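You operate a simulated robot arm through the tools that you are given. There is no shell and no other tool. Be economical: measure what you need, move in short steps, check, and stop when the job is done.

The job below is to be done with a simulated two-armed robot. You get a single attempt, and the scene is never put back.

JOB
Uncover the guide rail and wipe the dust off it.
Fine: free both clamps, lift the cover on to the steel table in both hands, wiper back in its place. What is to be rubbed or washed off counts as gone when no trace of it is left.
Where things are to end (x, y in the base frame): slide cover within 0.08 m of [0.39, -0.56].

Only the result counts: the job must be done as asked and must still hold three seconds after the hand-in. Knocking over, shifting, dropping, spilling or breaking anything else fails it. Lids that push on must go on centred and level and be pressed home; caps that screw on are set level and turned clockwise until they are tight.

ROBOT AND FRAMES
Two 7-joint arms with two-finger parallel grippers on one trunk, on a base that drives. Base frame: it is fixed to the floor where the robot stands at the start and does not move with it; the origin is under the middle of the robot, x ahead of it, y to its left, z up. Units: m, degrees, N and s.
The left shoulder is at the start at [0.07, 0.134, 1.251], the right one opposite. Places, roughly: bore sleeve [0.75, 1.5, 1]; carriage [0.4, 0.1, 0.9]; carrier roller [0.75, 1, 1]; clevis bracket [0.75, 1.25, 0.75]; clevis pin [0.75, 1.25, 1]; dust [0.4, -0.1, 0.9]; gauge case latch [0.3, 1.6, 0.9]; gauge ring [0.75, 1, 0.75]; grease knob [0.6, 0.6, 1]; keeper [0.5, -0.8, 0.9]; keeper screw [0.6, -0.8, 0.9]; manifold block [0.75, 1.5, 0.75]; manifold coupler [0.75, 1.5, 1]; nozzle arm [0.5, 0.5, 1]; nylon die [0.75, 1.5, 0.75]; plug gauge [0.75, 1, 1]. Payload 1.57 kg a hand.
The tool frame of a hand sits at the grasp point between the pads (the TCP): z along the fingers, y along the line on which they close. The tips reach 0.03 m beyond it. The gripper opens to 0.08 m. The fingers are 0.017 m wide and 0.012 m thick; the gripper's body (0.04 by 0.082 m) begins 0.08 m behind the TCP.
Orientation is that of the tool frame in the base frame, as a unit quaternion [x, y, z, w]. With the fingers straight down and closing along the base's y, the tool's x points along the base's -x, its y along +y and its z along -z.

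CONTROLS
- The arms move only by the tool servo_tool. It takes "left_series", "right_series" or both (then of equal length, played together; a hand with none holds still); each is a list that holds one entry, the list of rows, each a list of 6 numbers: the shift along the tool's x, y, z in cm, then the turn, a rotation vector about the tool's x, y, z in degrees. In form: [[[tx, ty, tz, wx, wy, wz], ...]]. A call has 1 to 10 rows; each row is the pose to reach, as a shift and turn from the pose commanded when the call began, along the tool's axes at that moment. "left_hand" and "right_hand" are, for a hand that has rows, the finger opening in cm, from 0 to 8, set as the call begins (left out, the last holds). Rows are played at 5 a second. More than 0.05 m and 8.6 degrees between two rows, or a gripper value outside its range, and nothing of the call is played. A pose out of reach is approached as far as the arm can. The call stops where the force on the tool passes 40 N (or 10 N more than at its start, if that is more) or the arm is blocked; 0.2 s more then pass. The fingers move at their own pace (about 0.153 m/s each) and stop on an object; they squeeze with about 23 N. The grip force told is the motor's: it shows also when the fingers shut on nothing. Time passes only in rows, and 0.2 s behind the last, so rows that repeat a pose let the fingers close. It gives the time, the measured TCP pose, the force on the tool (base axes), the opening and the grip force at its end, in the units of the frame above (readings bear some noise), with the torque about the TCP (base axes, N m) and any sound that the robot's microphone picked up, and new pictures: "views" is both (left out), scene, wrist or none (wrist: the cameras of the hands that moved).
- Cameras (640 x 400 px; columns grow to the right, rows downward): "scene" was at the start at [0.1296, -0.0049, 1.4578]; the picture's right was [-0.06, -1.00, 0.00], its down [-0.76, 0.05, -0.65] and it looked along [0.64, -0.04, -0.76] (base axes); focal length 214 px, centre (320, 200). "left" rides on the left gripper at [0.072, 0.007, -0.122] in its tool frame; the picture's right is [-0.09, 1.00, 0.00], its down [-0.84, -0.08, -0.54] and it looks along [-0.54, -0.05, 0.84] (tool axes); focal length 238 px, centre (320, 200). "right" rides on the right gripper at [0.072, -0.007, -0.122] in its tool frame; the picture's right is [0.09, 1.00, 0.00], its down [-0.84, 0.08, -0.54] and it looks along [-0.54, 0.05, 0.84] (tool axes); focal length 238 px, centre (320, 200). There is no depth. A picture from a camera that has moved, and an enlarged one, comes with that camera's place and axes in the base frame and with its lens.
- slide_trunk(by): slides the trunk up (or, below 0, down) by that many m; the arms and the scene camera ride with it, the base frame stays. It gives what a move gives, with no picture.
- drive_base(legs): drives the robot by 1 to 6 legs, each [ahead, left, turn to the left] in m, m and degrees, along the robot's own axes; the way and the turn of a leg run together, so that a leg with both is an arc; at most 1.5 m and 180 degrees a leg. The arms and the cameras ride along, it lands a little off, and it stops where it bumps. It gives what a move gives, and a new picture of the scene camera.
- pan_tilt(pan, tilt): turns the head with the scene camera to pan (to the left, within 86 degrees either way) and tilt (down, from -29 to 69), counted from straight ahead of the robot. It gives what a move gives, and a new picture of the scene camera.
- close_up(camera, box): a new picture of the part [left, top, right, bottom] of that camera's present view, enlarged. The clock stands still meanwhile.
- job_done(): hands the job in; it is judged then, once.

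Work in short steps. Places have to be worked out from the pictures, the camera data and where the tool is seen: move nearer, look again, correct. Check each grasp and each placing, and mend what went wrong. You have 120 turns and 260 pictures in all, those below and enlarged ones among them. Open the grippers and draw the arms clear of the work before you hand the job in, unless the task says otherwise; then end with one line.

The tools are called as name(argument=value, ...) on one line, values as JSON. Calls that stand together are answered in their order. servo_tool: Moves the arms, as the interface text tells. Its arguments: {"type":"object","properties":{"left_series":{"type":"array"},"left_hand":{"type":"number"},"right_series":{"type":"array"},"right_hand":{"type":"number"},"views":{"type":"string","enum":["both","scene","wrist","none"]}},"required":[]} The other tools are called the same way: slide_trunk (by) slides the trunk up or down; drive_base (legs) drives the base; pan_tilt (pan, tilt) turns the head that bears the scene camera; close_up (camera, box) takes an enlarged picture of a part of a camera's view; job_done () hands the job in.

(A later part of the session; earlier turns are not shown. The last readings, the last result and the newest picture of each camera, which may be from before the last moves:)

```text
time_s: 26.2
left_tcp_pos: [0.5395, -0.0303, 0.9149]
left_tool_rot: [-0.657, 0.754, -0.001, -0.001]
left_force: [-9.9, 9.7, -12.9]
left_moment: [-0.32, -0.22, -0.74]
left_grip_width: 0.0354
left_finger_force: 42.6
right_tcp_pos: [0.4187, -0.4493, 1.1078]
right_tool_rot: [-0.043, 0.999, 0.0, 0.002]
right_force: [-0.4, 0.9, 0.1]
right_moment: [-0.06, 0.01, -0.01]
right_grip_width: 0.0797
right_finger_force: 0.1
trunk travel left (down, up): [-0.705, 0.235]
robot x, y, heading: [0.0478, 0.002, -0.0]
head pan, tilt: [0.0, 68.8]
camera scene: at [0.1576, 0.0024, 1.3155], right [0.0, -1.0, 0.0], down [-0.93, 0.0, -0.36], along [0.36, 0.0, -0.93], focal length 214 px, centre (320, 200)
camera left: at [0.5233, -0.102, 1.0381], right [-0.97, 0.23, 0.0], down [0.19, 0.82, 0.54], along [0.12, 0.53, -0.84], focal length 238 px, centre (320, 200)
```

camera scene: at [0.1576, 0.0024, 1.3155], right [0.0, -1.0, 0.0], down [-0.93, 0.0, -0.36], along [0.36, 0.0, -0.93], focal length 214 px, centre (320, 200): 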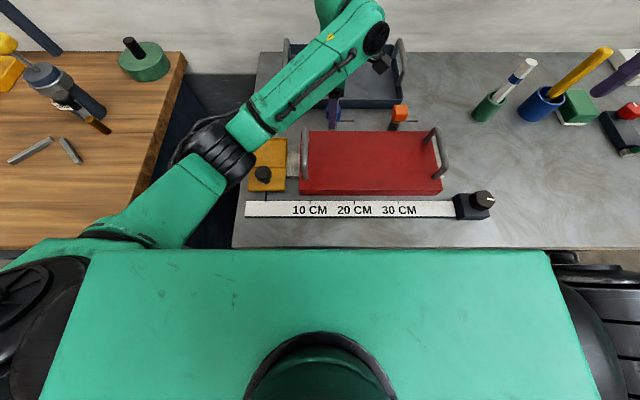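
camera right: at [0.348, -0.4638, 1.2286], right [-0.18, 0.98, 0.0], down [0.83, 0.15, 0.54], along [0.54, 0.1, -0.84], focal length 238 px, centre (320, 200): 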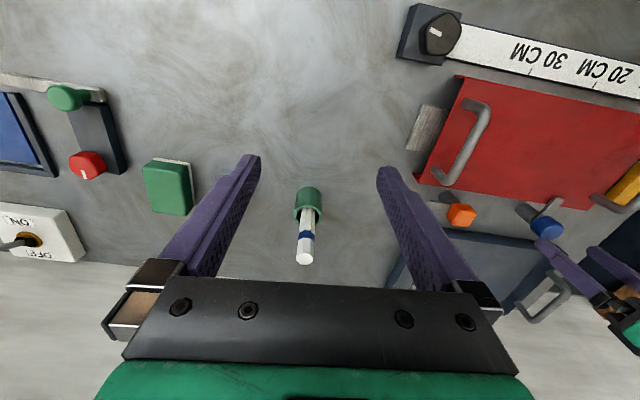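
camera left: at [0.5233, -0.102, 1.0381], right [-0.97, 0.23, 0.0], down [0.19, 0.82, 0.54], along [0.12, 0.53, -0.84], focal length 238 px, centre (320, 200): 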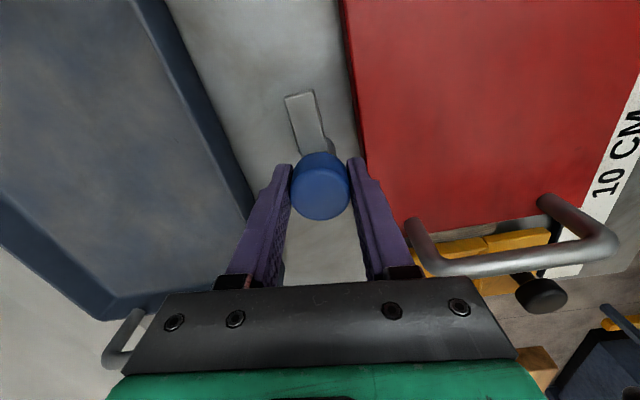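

Both clamps are off the cover. I release, rise, and bring both hands back over the two cover handles to locate them.

servo_tool(left_series=[[[0, 0, 0, 0, 0, 0], [0, 0, 0, 0, 0, 0], [0, 0, -5, 0, 0, 0]]], left_hand=8, views="wrist")

servo_tool(left_series=[[[0, 0, -4, 0, 0, 8.3], [-0.5, 2, -7, 0, 0, 16.6], [-1.2, 4.2, -7, 0, 0, 25], [-1.8, 6.3, -7, 0, 0, 33], [-2.4, 8.4, -7, 0, 0, 41], [-3, 10.5, -7, 0, 0, 49.5], [-3.6, 12.6, -7, 0, 0, 58], [-4.2, 14.7, -7, 0, 0, 66], [-4.8, 16.8, -7, 0, 0, 74], [-5.5, 18.9, -7, 0, 0, 82]]], right_series=[[[0, 0, 0, 0, 0, 0], [0, 0, 0, 0, 0, 5], [0.5, 2, 0, 0, 0, 5], [1, 4, 0, 0, 0, 5], [1.5, 7, 0, 0, 0, 5], [2, 10, 1, 0, 0, 5], [2.7, 13, 2, 0, 0, 5], [3.5, 15, 3, 0, 0, 5], [4, 17, 5, 0, 0, 5], [4.35, 19.4, 7, 0, 0, 5]]])

```text
time_s: 27.0
left_tcp_pos: [0.5371, -0.0329, 0.9646]
left_tool_rot: [-0.657, 0.754, -0.001, 0.0]
left_force: [0.0, -0.5, 0.7]
left_moment: [-0.01, -0.01, 0.01]
left_grip_width: 0.0797
left_finger_force: 0.1
right_tcp_pos: [0.4186, -0.4512, 1.1074]
right_tool_rot: [-0.044, 0.999, 0.001, 0.002]
right_force: [0.6, 0.6, -0.4]
right_moment: [0.0, -0.03, 0.01]
right_grip_width: 0.08
right_finger_force: 0.0
trunk travel left (down, up): [-0.705, 0.235]
robot x, y, heading: [0.0497, 0.0002, 0.2]
head pan, tilt: [0.0, 68.8]
camera left: at [0.522, -0.1034, 1.0883], right [-0.97, 0.23, 0.0], down [0.19, 0.82, 0.54], along [0.12, 0.53, -0.84], focal length 238 px, centre (320, 200)
```

left: 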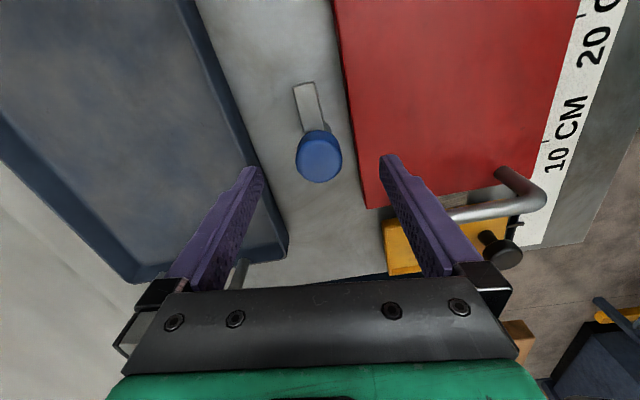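

```text
time_s: 29.2
left_tcp_pos: [0.3596, 0.0487, 1.0351]
left_tool_rot: [0.001, 1.0, -0.001, -0.001]
left_force: [-0.2, 0.2, -0.5]
left_moment: [-0.04, 0.0, -0.04]
left_grip_width: 0.0801
left_finger_force: 0.0
right_tcp_pos: [0.3576, -0.259, 1.0367]
right_tool_rot: [0.0, 1.0, 0.0, 0.002]
right_force: [0.1, -0.4, -0.1]
right_moment: [-0.02, -0.01, 0.01]
right_grip_width: 0.08
right_finger_force: 0.1
trunk travel left (down, up): [-0.705, 0.235]
robot x, y, heading: [0.0524, 0.0044, 0.0]
head pan, tilt: [0.0, 68.8]
camera scene: at [0.1573, 0.0014, 1.3156], right [0.0, -1.0, 0.0], down [-0.93, 0.0, -0.36], along [0.36, 0.0, -0.93], focal length 214 px, centre (320, 200)
camera right: at [0.2863, -0.2663, 1.1581], right [-0.09, 1.0, 0.0], down [0.83, 0.08, 0.55], along [0.54, 0.05, -0.84], focal length 238 px, centre (320, 200)
camera left: at [0.2878, 0.0551, 1.1582], right [0.09, 1.0, 0.0], down [0.84, -0.08, 0.54], along [0.54, -0.05, -0.84], focal length 238 px, centre (320, 200)
```

scene: 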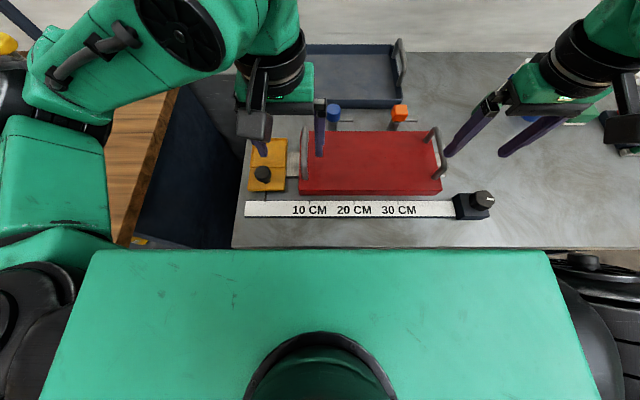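
right: 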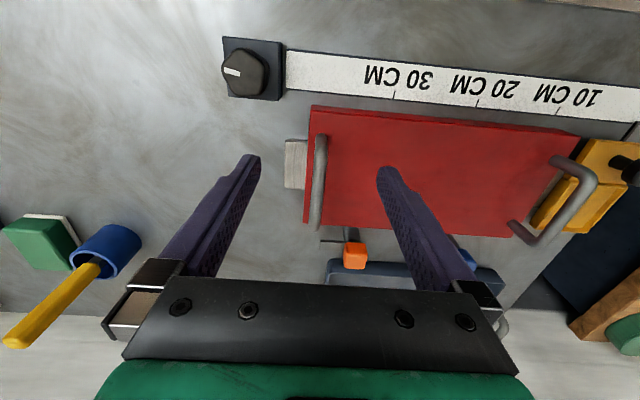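
left: 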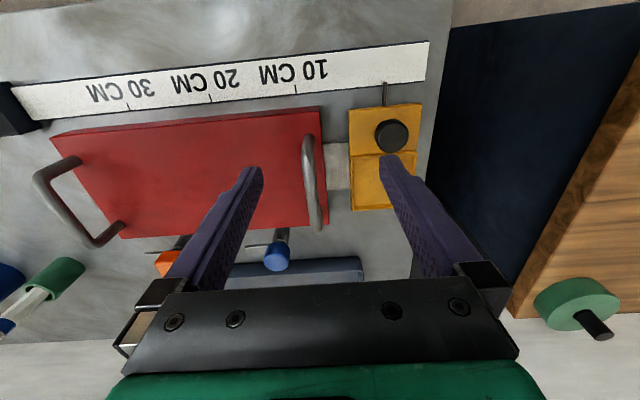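

Triangulating gives handle bars at about (0.41, 0.034, 0.933) and (0.41, -0.257, 0.933). I approach to just above them with fingers at 5 cm.

servo_tool(left_series=[[[-2.6, -0.8, 1.5, 0, 0, 0], [-5.2, -1.5, 3, 0, 0, 0], [-5.2, -1.5, 5.5, 0, 0, 0]]], right_series=[[[-2.7, 0.1, 1.5, 0, 0, 0], [-5.4, 0.2, 3, 0, 0, 0], [-5.4, 0.2, 5.5, 0, 0, 0]]], left_hand=5, right_hand=5)

```text
time_s: 30.0
left_tcp_pos: [0.4109, 0.0331, 0.9795]
left_tool_rot: [-0.001, 1.0, 0.0, 0.001]
left_force: [-0.2, 0.1, 0.3]
left_moment: [0.01, -0.01, -0.01]
left_grip_width: 0.0502
left_finger_force: 0.0
right_tcp_pos: [0.4125, -0.2596, 0.9806]
right_tool_rot: [-0.002, 1.0, 0.001, 0.002]
right_force: [-0.1, -0.3, 0.0]
right_moment: [-0.02, -0.02, 0.02]
right_grip_width: 0.05
right_finger_force: 0.1
trunk travel left (down, up): [-0.705, 0.235]
robot x, y, heading: [0.0454, -0.0007, 0.0]
head pan, tilt: [0.0, 68.8]
camera scene: at [0.1572, -0.0005, 1.3156], right [0.0, -1.0, 0.0], down [-0.93, 0.0, -0.36], along [0.36, 0.0, -0.93], focal length 214 px, centre (320, 200)
camera right: at [0.3405, -0.2671, 1.1024], right [-0.09, 1.0, 0.0], down [0.83, 0.08, 0.55], along [0.54, 0.05, -0.84], focal length 238 px, centre (320, 200)
camera left: at [0.3401, 0.0381, 1.1026], right [0.09, 1.0, 0.0], down [0.84, -0.08, 0.54], along [0.54, -0.05, -0.84], focal length 238 px, centre (320, 200)
```

scene: 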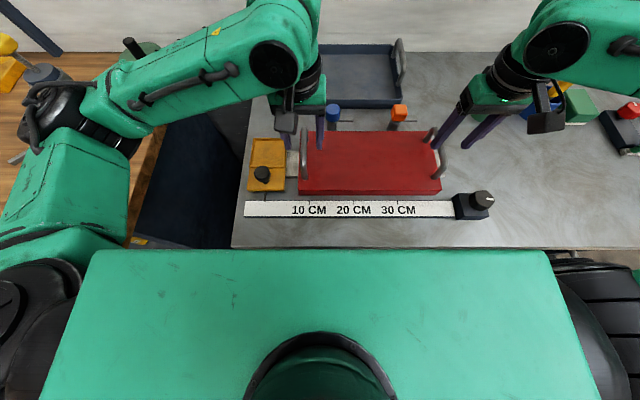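
right: 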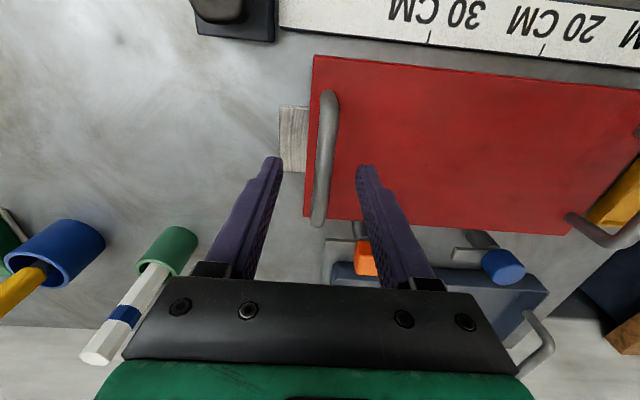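
left: 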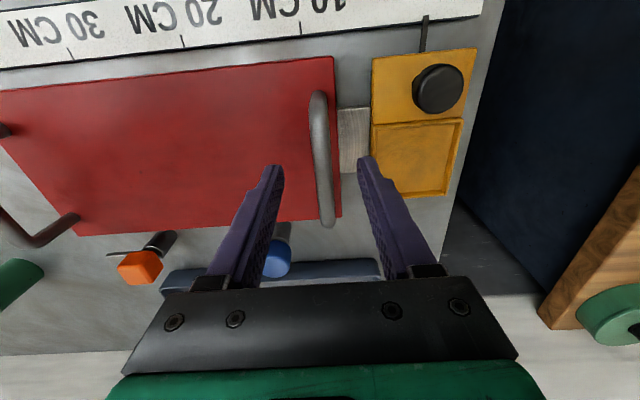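

The bars are centred between the fingers. I descend and grip both handles.

servo_tool(left_series=[[[0, 0, 2.2, 0, 0, 0], [0, 0, 4.2, 0, 0, 0]]], right_series=[[[0, 0.2, 2.2, 0, 0, 0], [0, 0.2, 4.3, 0, 0, 0]]], views="wrist")

servo_tool(left_series=[[[0, 0, 0, 0, 0, 0], [0, 0, 0, 0, 0, 0], [0, 0, 0, 0, 0, 0]]], right_series=[[[0, 0, 0, 0, 0, 0], [0, 0, 0, 0, 0, 0], [0, 0, 0, 0, 0, 0]]], left_hand=0, right_hand=0, views="wrist")

```text
time_s: 30.6
left_tcp_pos: [0.4117, 0.0322, 0.9381]
left_tool_rot: [-0.001, 1.0, 0.0, 0.0]
left_force: [-0.5, 0.1, -0.8]
left_moment: [-0.01, 0.01, 0.01]
left_grip_width: 0.0499
left_finger_force: 0.1
right_tcp_pos: [0.4134, -0.2572, 0.9373]
right_tool_rot: [0.0, 1.0, 0.001, 0.001]
right_force: [-0.1, 0.2, 0.3]
right_moment: [0.01, -0.03, 0.01]
right_grip_width: 0.0499
right_finger_force: 0.1
trunk travel left (down, up): [-0.705, 0.235]
robot x, y, heading: [0.0507, 0.0003, -0.0]
head pan, tilt: [0.0, 68.8]
camera right: at [0.3413, -0.2647, 1.0592], right [-0.09, 1.0, 0.0], down [0.84, 0.08, 0.54], along [0.54, 0.05, -0.84], focal length 238 px, centre (320, 200)
camera left: at [0.3405, 0.0383, 1.0601], right [0.09, 1.0, 0.0], down [0.84, -0.08, 0.54], along [0.54, -0.05, -0.84], focal length 238 px, centre (320, 200)
```

right: 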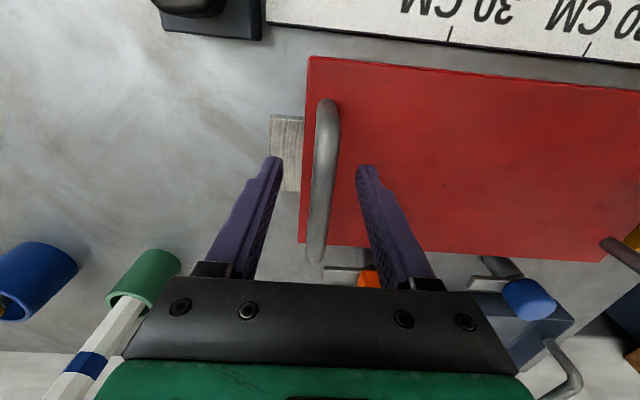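
left: 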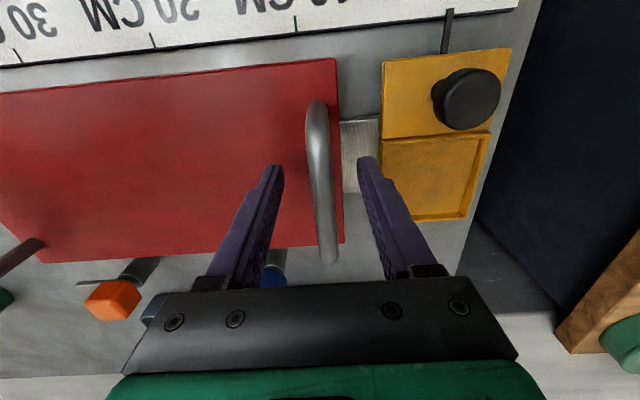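

```text
time_s: 31.4
left_tcp_pos: [0.4114, 0.0329, 0.9374]
left_tool_rot: [-0.001, 1.0, 0.0, 0.0]
left_force: [-1.9, 0.6, 0.0]
left_moment: [-0.01, -0.16, -0.02]
left_grip_width: 0.0138
left_finger_force: 23.1
right_tcp_pos: [0.4127, -0.2571, 0.9365]
right_tool_rot: [-0.001, 1.0, 0.002, 0.001]
right_force: [0.0, 0.0, -0.2]
right_moment: [0.02, -0.04, -0.01]
right_grip_width: 0.0137
right_finger_force: 22.9
trunk travel left (down, up): [-0.705, 0.235]
robot x, y, heading: [0.0517, -0.0007, 0.0]
head pan, tilt: [0.0, 68.8]
camera right: at [0.3411, -0.2646, 1.0594], right [-0.09, 1.0, 0.0], down [0.84, 0.08, 0.54], along [0.54, 0.05, -0.84], focal length 238 px, centre (320, 200)
camera left: at [0.3404, 0.0385, 1.0603], right [0.09, 1.0, 0.0], down [0.84, -0.08, 0.54], along [0.54, -0.05, -0.84], focal length 238 px, centre (320, 200)
```

right: 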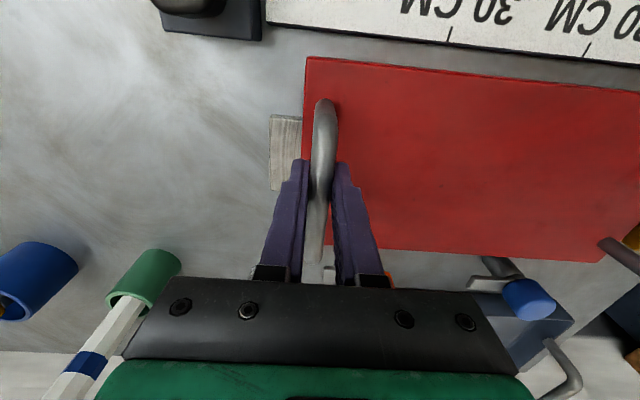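
left: 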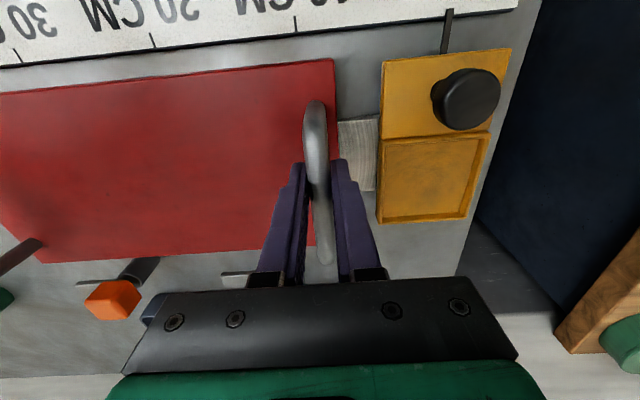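

Both handles are gripped (13.8 mm each). I lift 6 cm straight up together and check forces.

servo_tool(left_series=[[[0, 0, -1, 0, 0, 0], [0, 0, -2, 0, 0, 0], [0, 0, -4, 0, 0, 0], [0, 0, -6, 0, 0, 0]]], right_series=[[[0, 0, -1, 0, 0, 0], [0, 0, -2, 0, 0, 0], [0, 0, -4, 0, 0, 0], [0, 0, -6, 0, 0, 0]]], views="both")

```text
time_s: 32.4
left_tcp_pos: [0.4121, 0.034, 0.9977]
left_tool_rot: [0.0, 1.0, 0.0, 0.0]
left_force: [-1.0, 3.5, -2.4]
left_moment: [0.1, 0.35, -0.08]
left_grip_width: 0.0139
left_finger_force: 23.1
right_tcp_pos: [0.4127, -0.2559, 0.9977]
right_tool_rot: [0.001, 1.0, 0.001, 0.001]
right_force: [0.9, -2.9, -3.4]
right_moment: [-0.13, -0.26, -0.1]
right_grip_width: 0.0136
right_finger_force: 22.9
trunk travel left (down, up): [-0.705, 0.235]
robot x, y, heading: [0.0498, 0.0011, 0.1]
head pan, tilt: [0.0, 68.8]
camera scene: at [0.1578, -0.0001, 1.3154], right [0.0, -1.0, 0.0], down [-0.93, 0.0, -0.36], along [0.36, 0.0, -0.93], focal length 214 px, centre (320, 200)
camera right: at [0.341, -0.2641, 1.1203], right [-0.09, 1.0, 0.0], down [0.84, 0.08, 0.54], along [0.54, 0.05, -0.84], focal length 238 px, centre (320, 200)
camera left: at [0.3408, 0.0388, 1.1206], right [0.09, 1.0, 0.0], down [0.84, -0.08, 0.54], along [0.54, -0.05, -0.84], focal length 238 px, centre (320, 200)
```

scene: 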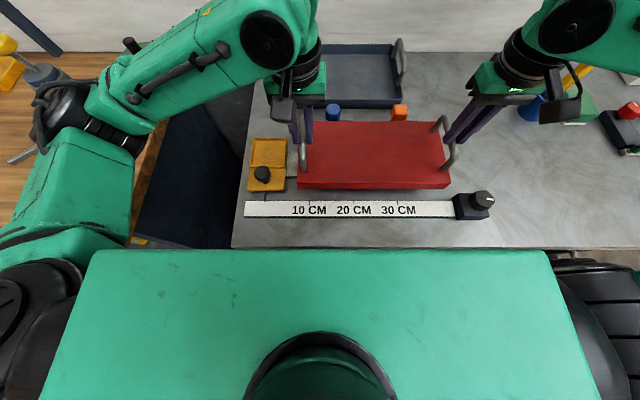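
right: 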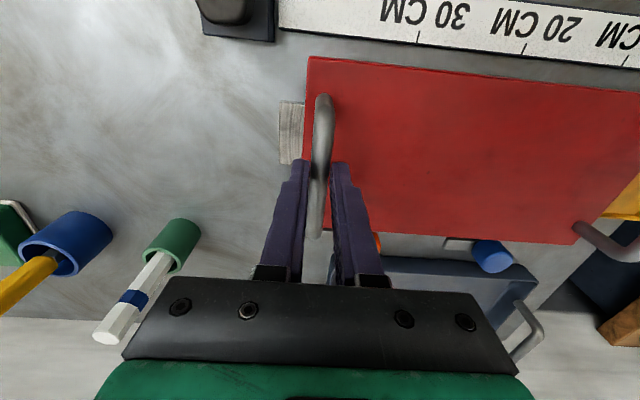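
left: 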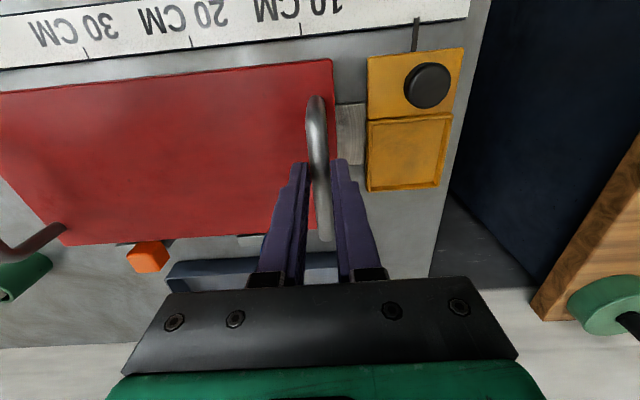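

The cover lifts easily. I raise it another 8 cm and look to the right for driving obstacles.

servo_tool(left_series=[[[0, 0, -2, 0, 0, 0], [0, 0, -4, 0, 0, 0], [0, 0, -6, 0, 0, 0], [0, 0, -8, 0, 0, 0]]], right_series=[[[0, 0, -2, 0, 0, 0], [0, 0, -4, 0, 0, 0], [0, 0, -6, 0, 0, 0], [0, 0, -8, 0, 0, 0]]], views="none")

pan_tilt(pan=-55, tilt=50)

```text
time_s: 33.4
left_tcp_pos: [0.4116, 0.0328, 1.0774]
left_tool_rot: [0.0, 1.0, -0.001, 0.0]
left_force: [-0.6, -9.1, -3.1]
left_moment: [-0.29, 0.09, -0.01]
left_grip_width: 0.0139
left_finger_force: 23.3
right_tcp_pos: [0.413, -0.2576, 1.0775]
right_tool_rot: [0.0, 1.0, 0.002, 0.002]
right_force: [0.0, 8.8, -4.1]
right_moment: [0.21, 0.07, -0.11]
right_grip_width: 0.0137
right_finger_force: 23.1
trunk travel left (down, up): [-0.705, 0.235]
robot x, y, heading: [0.0512, -0.0001, -0.1]
head pan, tilt: [0.0, 68.8]
```

```text
time_s: 34.7
left_tcp_pos: [0.4129, 0.0318, 1.0763]
left_tool_rot: [0.0, 1.0, -0.001, 0.0]
left_force: [-1.2, -17.2, -3.7]
left_moment: [-0.51, -0.03, -0.04]
left_grip_width: 0.0134
left_finger_force: 23.1
right_tcp_pos: [0.4132, -0.258, 1.0768]
right_tool_rot: [0.0, 1.0, 0.002, 0.001]
right_force: [-1.1, 16.5, -3.0]
right_moment: [0.54, 0.16, -0.04]
right_grip_width: 0.0138
right_finger_force: 23.0
trunk travel left (down, up): [-0.705, 0.235]
robot x, y, heading: [0.046, -0.0011, 0.2]
head pan, tilt: [-55.0, 50.0]
camera scene: at [0.1472, -0.0633, 1.3373], right [-0.82, -0.57, 0.0], down [-0.44, 0.63, -0.64], along [0.37, -0.53, -0.77], focal length 214 px, centre (320, 200)
```

scene: 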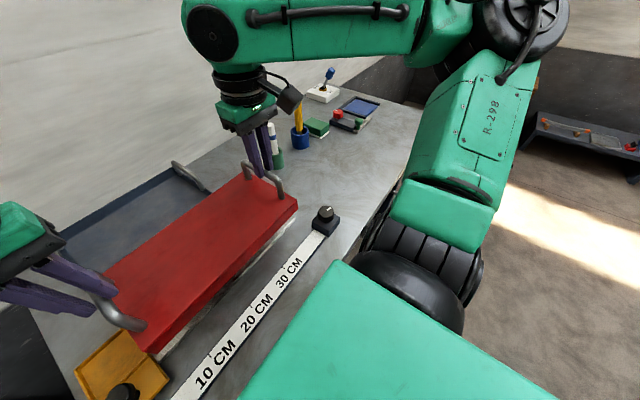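

The floor to the right is clear. I ease the inward strain between the hands, then drive back a little, right 0.43 m, and forward again.

servo_tool(left_series=[[[0, -0.1, 0, 0, 0, 0], [0, -0.1, 0, 0, 0, 0]]], right_series=[[[0, 0.1, 0, 0, 0, 0], [0, 0.1, 0, 0, 0, 0]]], views="none")

drive_base(legs=[[-0.06, 0, 0], [0, -0.425, 0]])

```text
time_s: 35.3
left_tcp_pos: [0.4126, 0.0338, 1.0773]
left_tool_rot: [-0.002, 1.0, 0.0, -0.001]
left_force: [-0.6, -4.9, -3.2]
left_moment: [-0.19, 0.16, -0.12]
left_grip_width: 0.0135
left_finger_force: 23.6
right_tcp_pos: [0.4135, -0.2581, 1.0769]
right_tool_rot: [0.0, 1.0, 0.0, 0.001]
right_force: [0.6, 4.7, -4.3]
right_moment: [0.18, -0.06, -0.02]
right_grip_width: 0.0137
right_finger_force: 22.9
trunk travel left (down, up): [-0.705, 0.235]
robot x, y, heading: [0.0494, 0.0009, -0.2]
head pan, tilt: [-55.0, 50.0]
```

```text
time_s: 38.5
left_tcp_pos: [0.3522, -0.3932, 1.0772]
left_tool_rot: [-0.002, 1.0, 0.001, 0.0]
left_force: [-1.0, 18.4, -2.7]
left_moment: [0.54, 0.06, -0.09]
left_grip_width: 0.0134
left_finger_force: 22.6
right_tcp_pos: [0.355, -0.6826, 1.0774]
right_tool_rot: [-0.002, 1.0, 0.0, 0.001]
right_force: [0.9, -18.6, -3.7]
right_moment: [-0.61, 0.08, -0.03]
right_grip_width: 0.0137
right_finger_force: 23.1
trunk travel left (down, up): [-0.705, 0.235]
robot x, y, heading: [-0.012, -0.4299, 0.3]
head pan, tilt: [-55.0, 50.0]
camera scene: at [0.0874, -0.4895, 1.3374], right [-0.82, -0.58, 0.0], down [-0.44, 0.63, -0.64], along [0.37, -0.53, -0.77], focal length 214 px, centre (320, 200)
```

scene: 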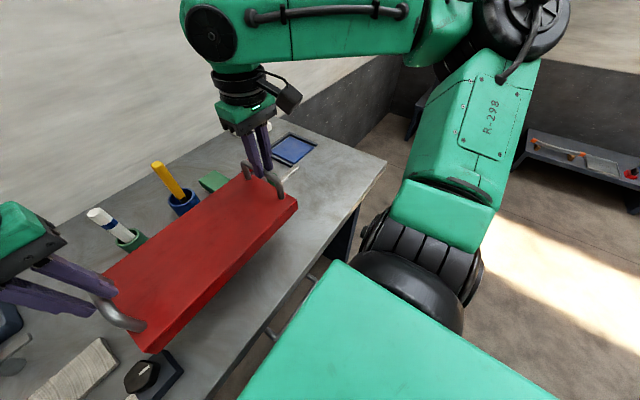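

The cover centre is now near (0.354, -0.538). I reach it forward 4.5 cm and look at the landing area.

servo_tool(left_series=[[[-2, 0.05, 0, 0, 0, 0], [-4.5, 0.05, 0, 0, 0, 0]]], right_series=[[[-2, -0.05, 0, 0, 0, 0], [-4.5, -0.05, 0, 0, 0, 0]]], views="wrist")

pan_tilt(pan=-15, tilt=60)

```text
time_s: 39.1
left_tcp_pos: [0.3988, -0.3927, 1.0767]
left_tool_rot: [-0.002, 1.0, 0.001, -0.002]
left_force: [-0.3, -2.8, -3.5]
left_moment: [-0.09, 0.04, 0.01]
left_grip_width: 0.0136
left_finger_force: 23.1
right_tcp_pos: [0.4023, -0.6833, 1.0751]
right_tool_rot: [-0.002, 1.0, 0.001, 0.0]
right_force: [-0.4, 2.4, -3.9]
right_moment: [0.02, 0.13, -0.03]
right_grip_width: 0.0135
right_finger_force: 22.8
trunk travel left (down, up): [-0.705, 0.235]
robot x, y, heading: [-0.0109, -0.4274, 0.3]
head pan, tilt: [-55.0, 50.0]
camera right: at [0.3306, -0.6908, 1.1983], right [-0.09, 1.0, 0.0], down [0.84, 0.08, 0.54], along [0.54, 0.05, -0.84], focal length 238 px, centre (320, 200)
camera left: at [0.329, -0.3881, 1.1992], right [0.09, 1.0, 0.0], down [0.84, -0.08, 0.54], along [0.54, -0.05, -0.84], focal length 238 px, centre (320, 200)
```

right: 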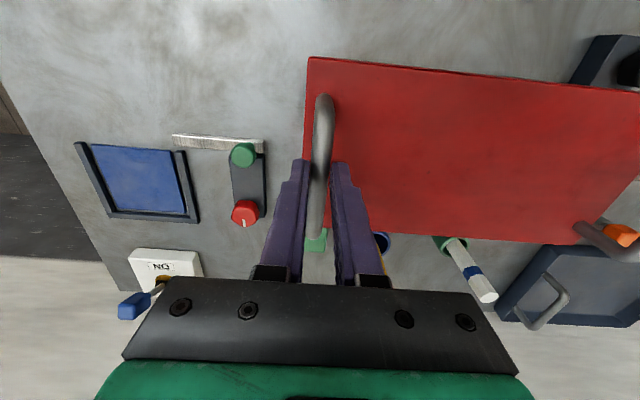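
left: 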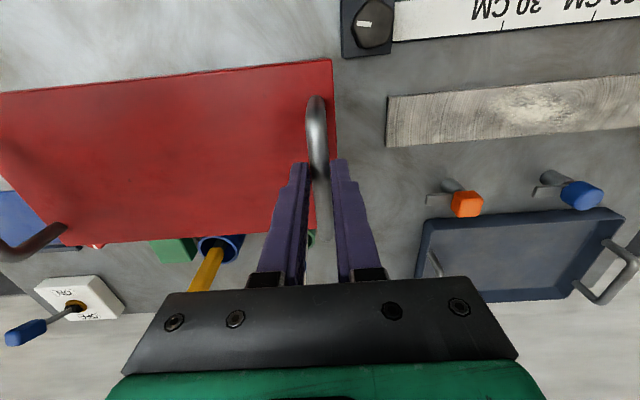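

```text
time_s: 40.1
left_tcp_pos: [0.3979, -0.3929, 1.0766]
left_tool_rot: [-0.002, 1.0, 0.001, -0.001]
left_force: [0.3, -3.8, -3.7]
left_moment: [-0.07, -0.02, -0.08]
left_grip_width: 0.0136
left_finger_force: 22.8
right_tcp_pos: [0.4005, -0.6842, 1.077]
right_tool_rot: [-0.001, 1.0, 0.002, 0.001]
right_force: [0.2, 3.0, -4.1]
right_moment: [0.06, 0.15, -0.01]
right_grip_width: 0.0138
right_finger_force: 22.7
trunk travel left (down, up): [-0.705, 0.235]
robot x, y, heading: [-0.012, -0.4283, 0.1]
head pan, tilt: [-15.0, 60.0]
camera scene: at [0.1079, -0.4445, 1.3247], right [-0.26, -0.97, 0.0], down [-0.84, 0.22, -0.5], along [0.48, -0.13, -0.87], focal length 214 px, centre (320, 200)
```

scene: 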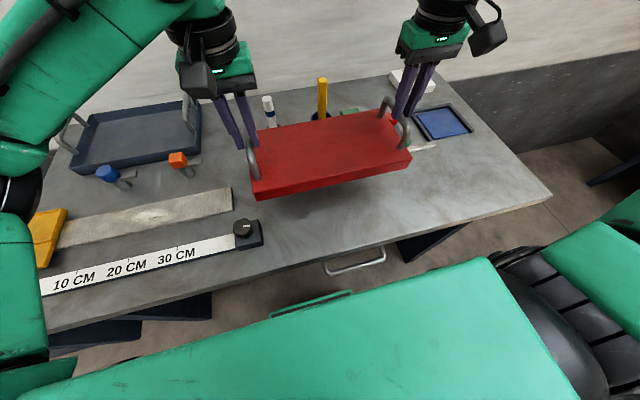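

The landing area is clear (ruler box ≥2 cm away, wiper and cups behind). I lower 12.5 cm.

servo_tool(left_series=[[[0, 0, 3, 0, 0, 0], [0, 0, 6, 0, 0, 0], [0, 0, 9, 0, 0, 0], [0, 0, 11, 0, 0, 0], [0, 0, 12.5, 0, 0, 0]]], right_series=[[[0.1, 0, 3, 0, 0, 0], [0.2, 0, 6, 0, 0, 0], [0.2, 0, 9, 0, 0, 0], [0.2, 0, 11, 0, 0, 0], [0.2, 0, 12.5, 0, 0, 0]]], views="both")

```text
time_s: 41.3
left_tcp_pos: [0.3939, -0.3932, 0.957]
left_tool_rot: [-0.001, 1.0, 0.0, 0.005]
left_force: [-3.5, -16.9, 17.3]
left_moment: [-0.38, -0.12, -0.21]
left_grip_width: 0.0136
left_finger_force: 23.3
right_tcp_pos: [0.3946, -0.6824, 0.9566]
right_tool_rot: [-0.002, 1.0, 0.001, 0.007]
right_force: [2.5, 17.1, 18.2]
right_moment: [0.35, -0.08, -0.31]
right_grip_width: 0.0141
right_finger_force: 22.4
trunk travel left (down, up): [-0.705, 0.235]
robot x, y, heading: [-0.0141, -0.4255, 0.0]
head pan, tilt: [-15.0, 60.0]
camera scene: at [0.1013, -0.4432, 1.3263], right [-0.26, -0.97, 0.0], down [-0.84, 0.22, -0.5], along [0.49, -0.13, -0.86], focal length 214 px, centre (320, 200)
camera right: at [0.3213, -0.6902, 1.0785], right [-0.1, 1.0, 0.0], down [0.83, 0.08, 0.55], along [0.55, 0.05, -0.83], focal length 238 px, centre (320, 200)
camera left: at [0.3214, -0.3868, 1.0788], right [0.09, 1.0, 0.0], down [0.83, -0.07, 0.55], along [0.55, -0.05, -0.84], focal length 238 px, centre (320, 200)
```

scene: 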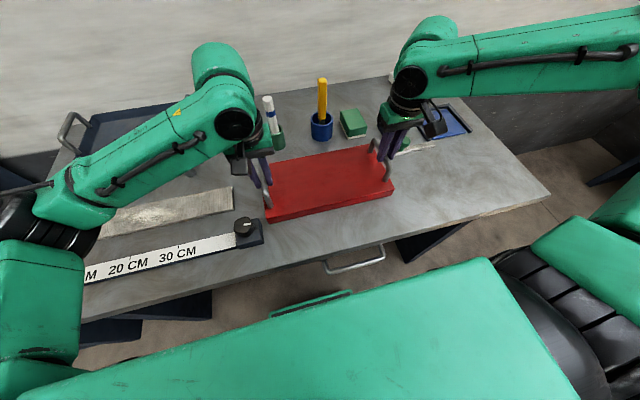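
right: 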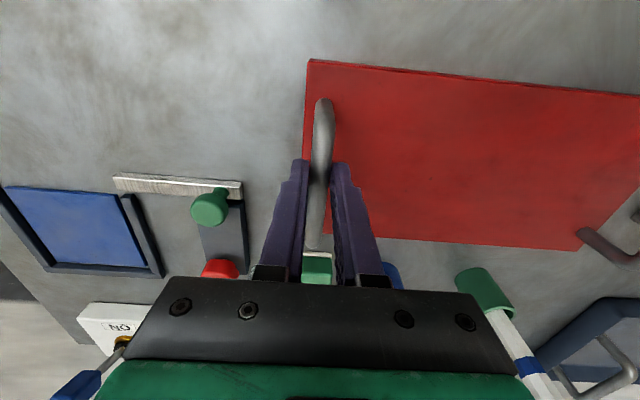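
left: 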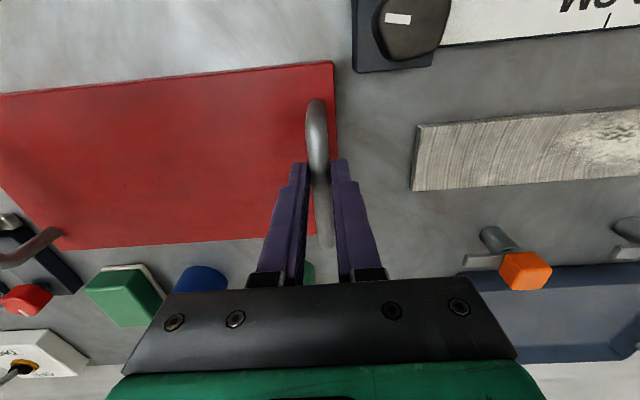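

Contact force appears about 1.5 cm sooner than expected. I look closely before going on.

close_up(camera="scene", box=[220, 120, 440, 250])

servo_tool(left_series=[[[0, 0, 0, 0, 0, 0]]], right_series=[[[0, 0, 0, 0, 0, 0]]], views="none")

```text
2.91 times, centred on (330, 185) of scene
camera zoom: at [0.1013, -0.4432, 1.3263], right [-0.26, -0.97, 0.0], down [-0.84, 0.22, -0.5], along [0.49, -0.13, -0.86], focal length 624 px, centre (291, 244)
```

zoom: 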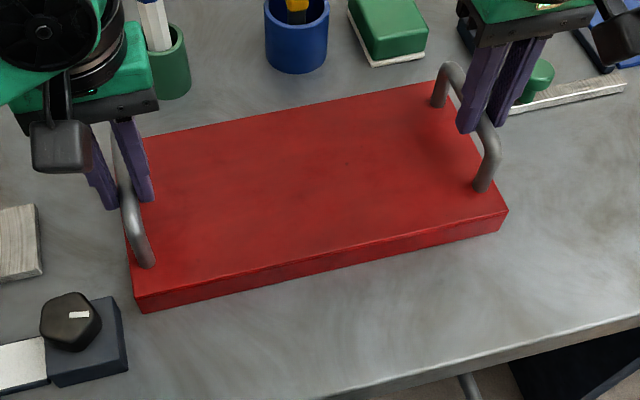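

```text
time_s: 41.7
left_tcp_pos: [0.3944, -0.3924, 0.9547]
left_tool_rot: [-0.002, 1.0, -0.001, 0.004]
left_force: [-1.0, -19.7, 18.2]
left_moment: [-0.46, -0.07, -0.1]
left_grip_width: 0.0137
left_finger_force: 23.1
right_tcp_pos: [0.3942, -0.6833, 0.9552]
right_tool_rot: [-0.002, 1.0, 0.001, 0.004]
right_force: [2.3, 17.5, 18.1]
right_moment: [0.43, -0.16, -0.09]
right_grip_width: 0.0133
right_finger_force: 23.5
trunk travel left (down, up): [-0.705, 0.235]
robot x, y, heading: [-0.0104, -0.427, 0.1]
head pan, tilt: [-15.0, 60.0]
```

close_up(camera="scene", box=[255, 190, 335, 240])

close_up(camera="scene", box=[340, 150, 420, 200])

close_up(camera="left", box=[340, 40, 640, 240])

```text
8.00 times, centred on (295, 215) of scene
camera zoom: at [0.1017, -0.4433, 1.3255], right [-0.26, -0.97, 0.0], down [-0.84, 0.22, -0.5], along [0.49, -0.13, -0.86], focal length 1716 px, centre (520, 80)
```

zoom: 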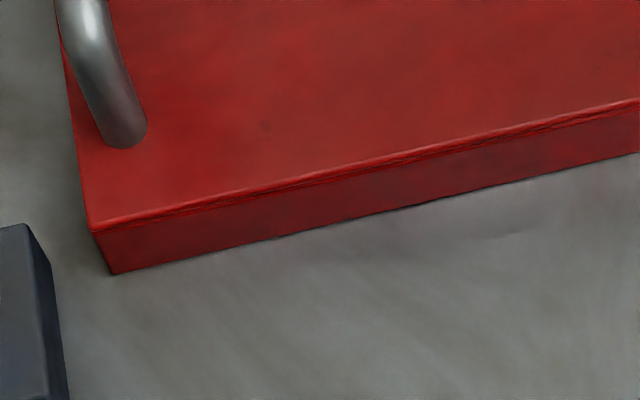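

```text
8.00 times, centred on (380, 175) of scene
camera zoom: at [0.1017, -0.4433, 1.3255], right [-0.26, -0.97, 0.0], down [-0.84, 0.22, -0.5], along [0.49, -0.13, -0.86], focal length 1716 px, centre (-160, 400)
```

zoom: 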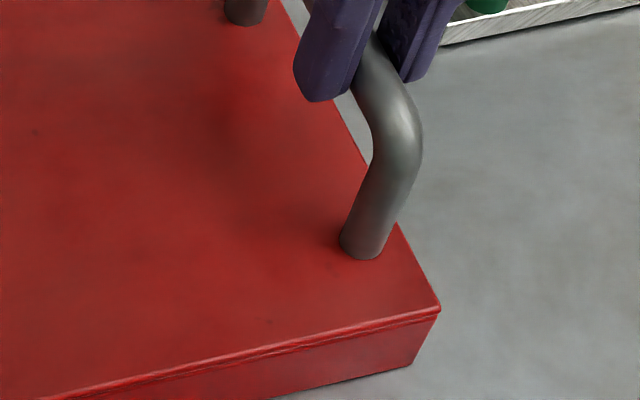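

```text
2.00 times, centred on (490, 140) of left
camera zoom: at [0.3218, -0.3868, 1.0775], right [0.09, 1.0, 0.0], down [0.83, -0.07, 0.55], along [0.54, -0.05, -0.84], focal length 477 px, centre (-20, 320)
```

zoom: 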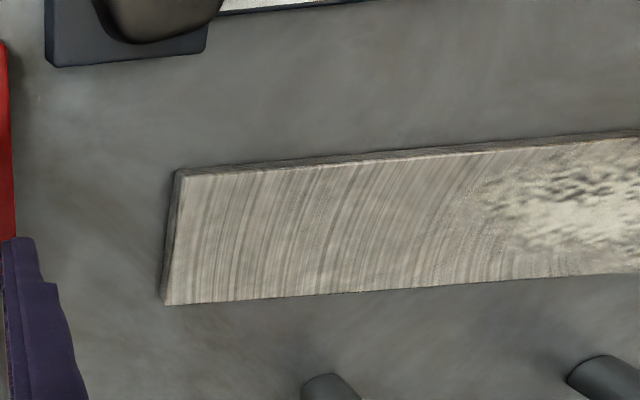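

Comparing wrist views, the handle bars look shorter since the lift: they slid ~2 cm down the fingers then, so this contact is the table itself. The cover sits flat, so I release both hands and rise.

servo_tool(left_series=[[[0, 0, -0.3, 0, 0, 0], [0, 0, -0.3, 0, 0, 0]]], right_series=[[[0, 0, -0.3, 0, 0, 0], [0, 0, -0.3, 0, 0, 0]]], left_hand=4, right_hand=4, views="wrist")

servo_tool(left_series=[[[0, 0, -3, 0, 0, 0], [0, 0, -7, 0, 0, 0], [0, 0, -11, 0, 0, 0], [0, 0, -14, 0, 0, 0]]], right_series=[[[0, 0, -3, 0, 0, 0], [0, 0, -7, 0, 0, 0], [0, 0, -11, 0, 0, 0], [0, 0, -14, 0, 0, 0]]], views="both")

```text
time_s: 42.3
left_tcp_pos: [0.3965, -0.3925, 0.956]
left_tool_rot: [-0.002, 1.0, 0.002, 0.0]
left_force: [0.7, -0.8, 0.0]
left_moment: [0.02, -0.02, -0.06]
left_grip_width: 0.0401
left_finger_force: 0.1
right_tcp_pos: [0.396, -0.6834, 0.9562]
right_tool_rot: [-0.001, 1.0, 0.0, 0.0]
right_force: [-0.7, 0.1, -0.1]
right_moment: [0.01, 0.02, -0.01]
right_grip_width: 0.0401
right_finger_force: 0.0
trunk travel left (down, up): [-0.705, 0.235]
robot x, y, heading: [-0.0116, -0.4276, -0.1]
head pan, tilt: [-15.0, 60.0]
camera right: at [0.324, -0.6911, 1.0782], right [-0.09, 1.0, 0.0], down [0.84, 0.08, 0.54], along [0.54, 0.05, -0.84], focal length 238 px, centre (320, 200)
camera left: at [0.3247, -0.387, 1.0785], right [0.09, 1.0, 0.0], down [0.84, -0.08, 0.54], along [0.54, -0.04, -0.84], focal length 238 px, centre (320, 200)
```

right: 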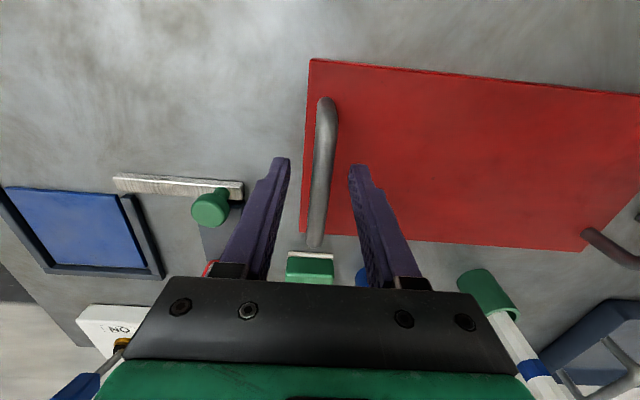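
left: 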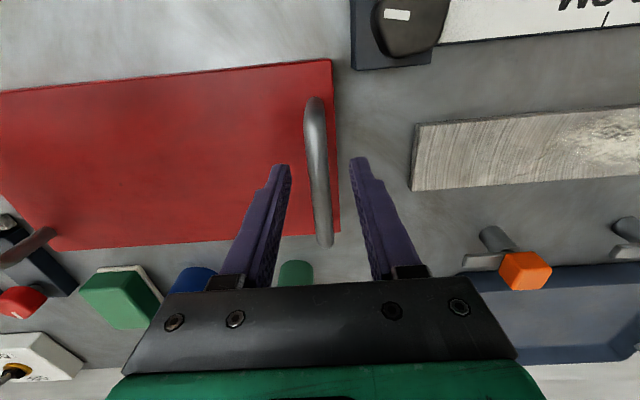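

```text
time_s: 43.3
left_tcp_pos: [0.3962, -0.3929, 1.0958]
left_tool_rot: [-0.001, 1.0, 0.0, 0.0]
left_force: [-1.0, 0.6, 0.9]
left_moment: [0.01, 0.0, -0.02]
left_grip_width: 0.0399
left_finger_force: 0.1
right_tcp_pos: [0.3946, -0.6842, 1.096]
right_tool_rot: [-0.002, 1.0, 0.0, 0.002]
right_force: [1.2, 0.4, -0.3]
right_moment: [0.01, 0.01, 0.0]
right_grip_width: 0.0399
right_finger_force: 0.1
trunk travel left (down, up): [-0.705, 0.235]
robot x, y, heading: [-0.0118, -0.4273, 0.2]
head pan, tilt: [-15.0, 60.0]
camera scene: at [0.1054, -0.4442, 1.3249], right [-0.26, -0.97, 0.0], down [-0.84, 0.22, -0.5], along [0.48, -0.13, -0.87], focal length 214 px, centre (320, 200)
camera right: at [0.3233, -0.6915, 1.2188], right [-0.09, 1.0, 0.0], down [0.83, 0.08, 0.54], along [0.54, 0.05, -0.84], focal length 238 px, centre (320, 200)
camera left: at [0.3246, -0.388, 1.2188], right [0.09, 1.0, 0.0], down [0.84, -0.08, 0.54], along [0.54, -0.05, -0.84], focal length 238 px, centre (320, 200)
```

scene: 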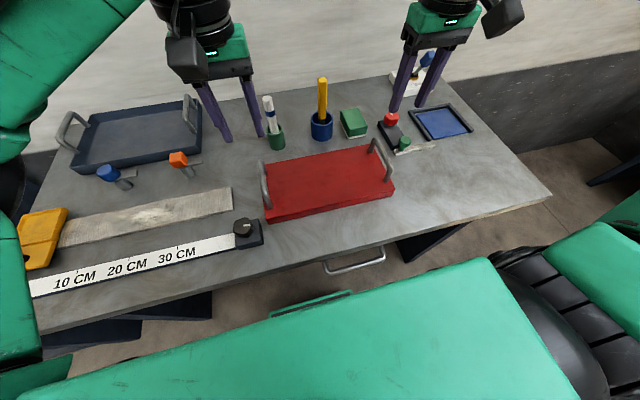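
right: 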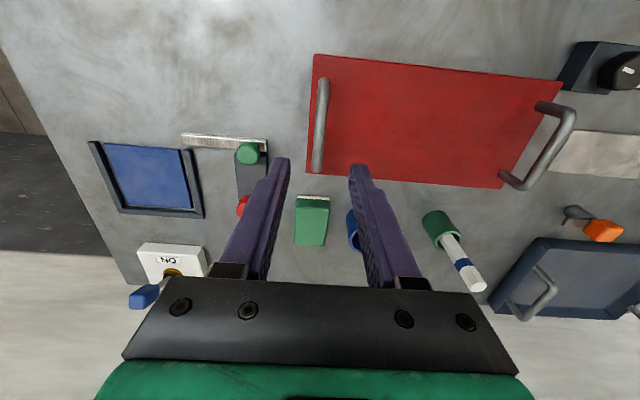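
left: 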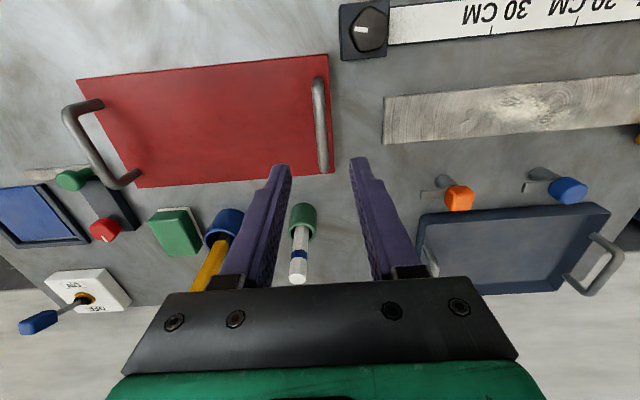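

The cover sits in place at about (0.396, -0.538). Now I inspect the wiper candidate (green block) and the dust patch.

close_up(camera="right", box=[230, 150, 430, 275])

close_up(camera="left", box=[130, 160, 350, 300])

close_up(camera="left", box=[370, 50, 640, 180])

close_up(camera="scene", box=[0, 160, 250, 310])

close_up(camera="scene", box=[240, 70, 400, 170])

```text
3.20 times, centred on (330, 212) of right
camera zoom: at [0.3233, -0.6915, 1.2188], right [-0.09, 1.0, 0.0], down [0.83, 0.08, 0.54], along [0.54, 0.05, -0.84], focal length 763 px, centre (288, 160)
```

zoom: 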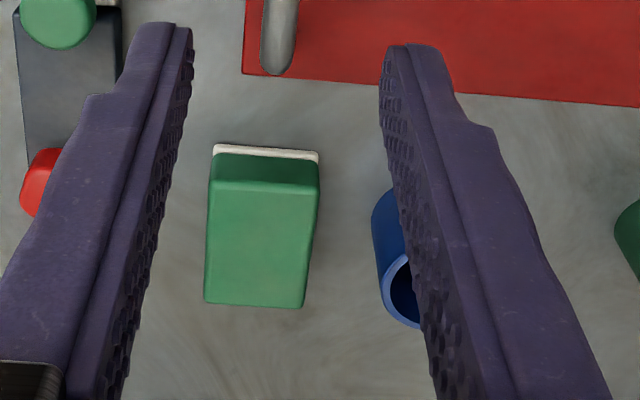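

```text
2.86 times, centred on (240, 230) of left
camera zoom: at [0.3246, -0.388, 1.2188], right [0.09, 1.0, 0.0], down [0.84, -0.08, 0.54], along [0.54, -0.05, -0.84], focal length 681 px, centre (549, 114)
```

zoom: 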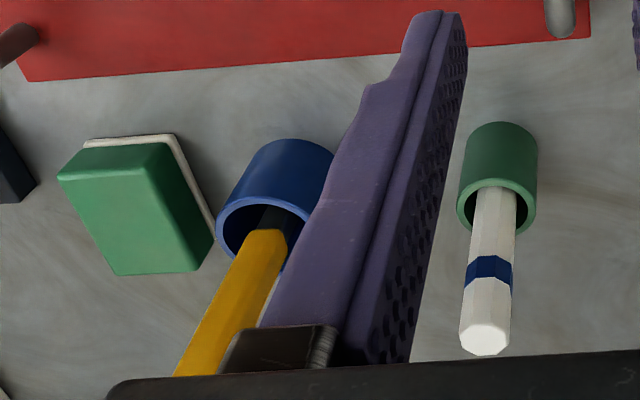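

```text
2.37 times, centred on (505, 115) of left
camera zoom: at [0.3246, -0.388, 1.2188], right [0.09, 1.0, 0.0], down [0.84, -0.08, 0.54], along [0.54, -0.05, -0.84], focal length 565 px, centre (-118, 402)
```

zoom: 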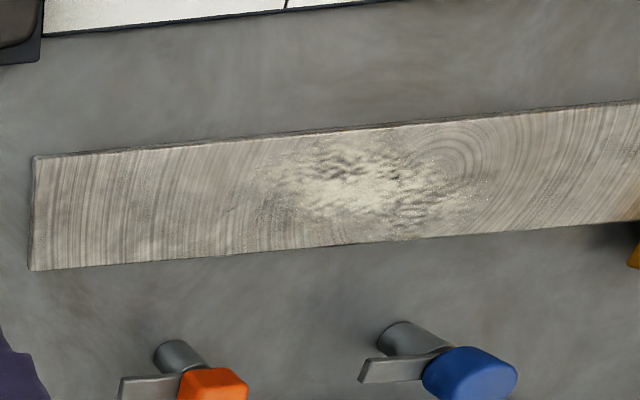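

```text
2.56 times, centred on (125, 235) of scene
camera zoom: at [0.1054, -0.4442, 1.3249], right [-0.26, -0.97, 0.0], down [-0.84, 0.22, -0.5], along [0.48, -0.13, -0.87], focal length 549 px, centre (819, 110)
```

zoom: 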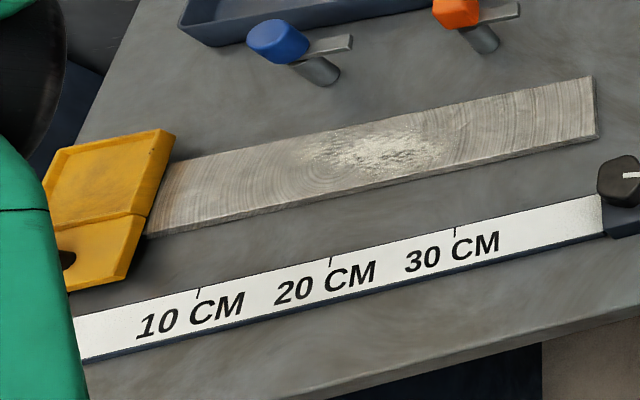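

```text
4.00 times, centred on (320, 120) of scene
camera zoom: at [0.1054, -0.4442, 1.3249], right [-0.26, -0.97, 0.0], down [-0.84, 0.22, -0.5], along [0.48, -0.13, -0.87], focal length 858 px, centre (320, 520)
```

zoom: 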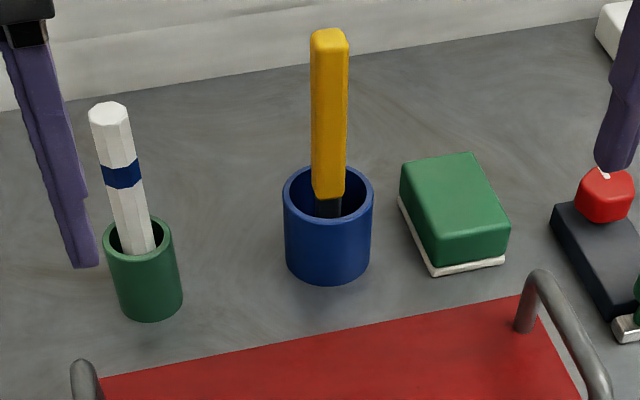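

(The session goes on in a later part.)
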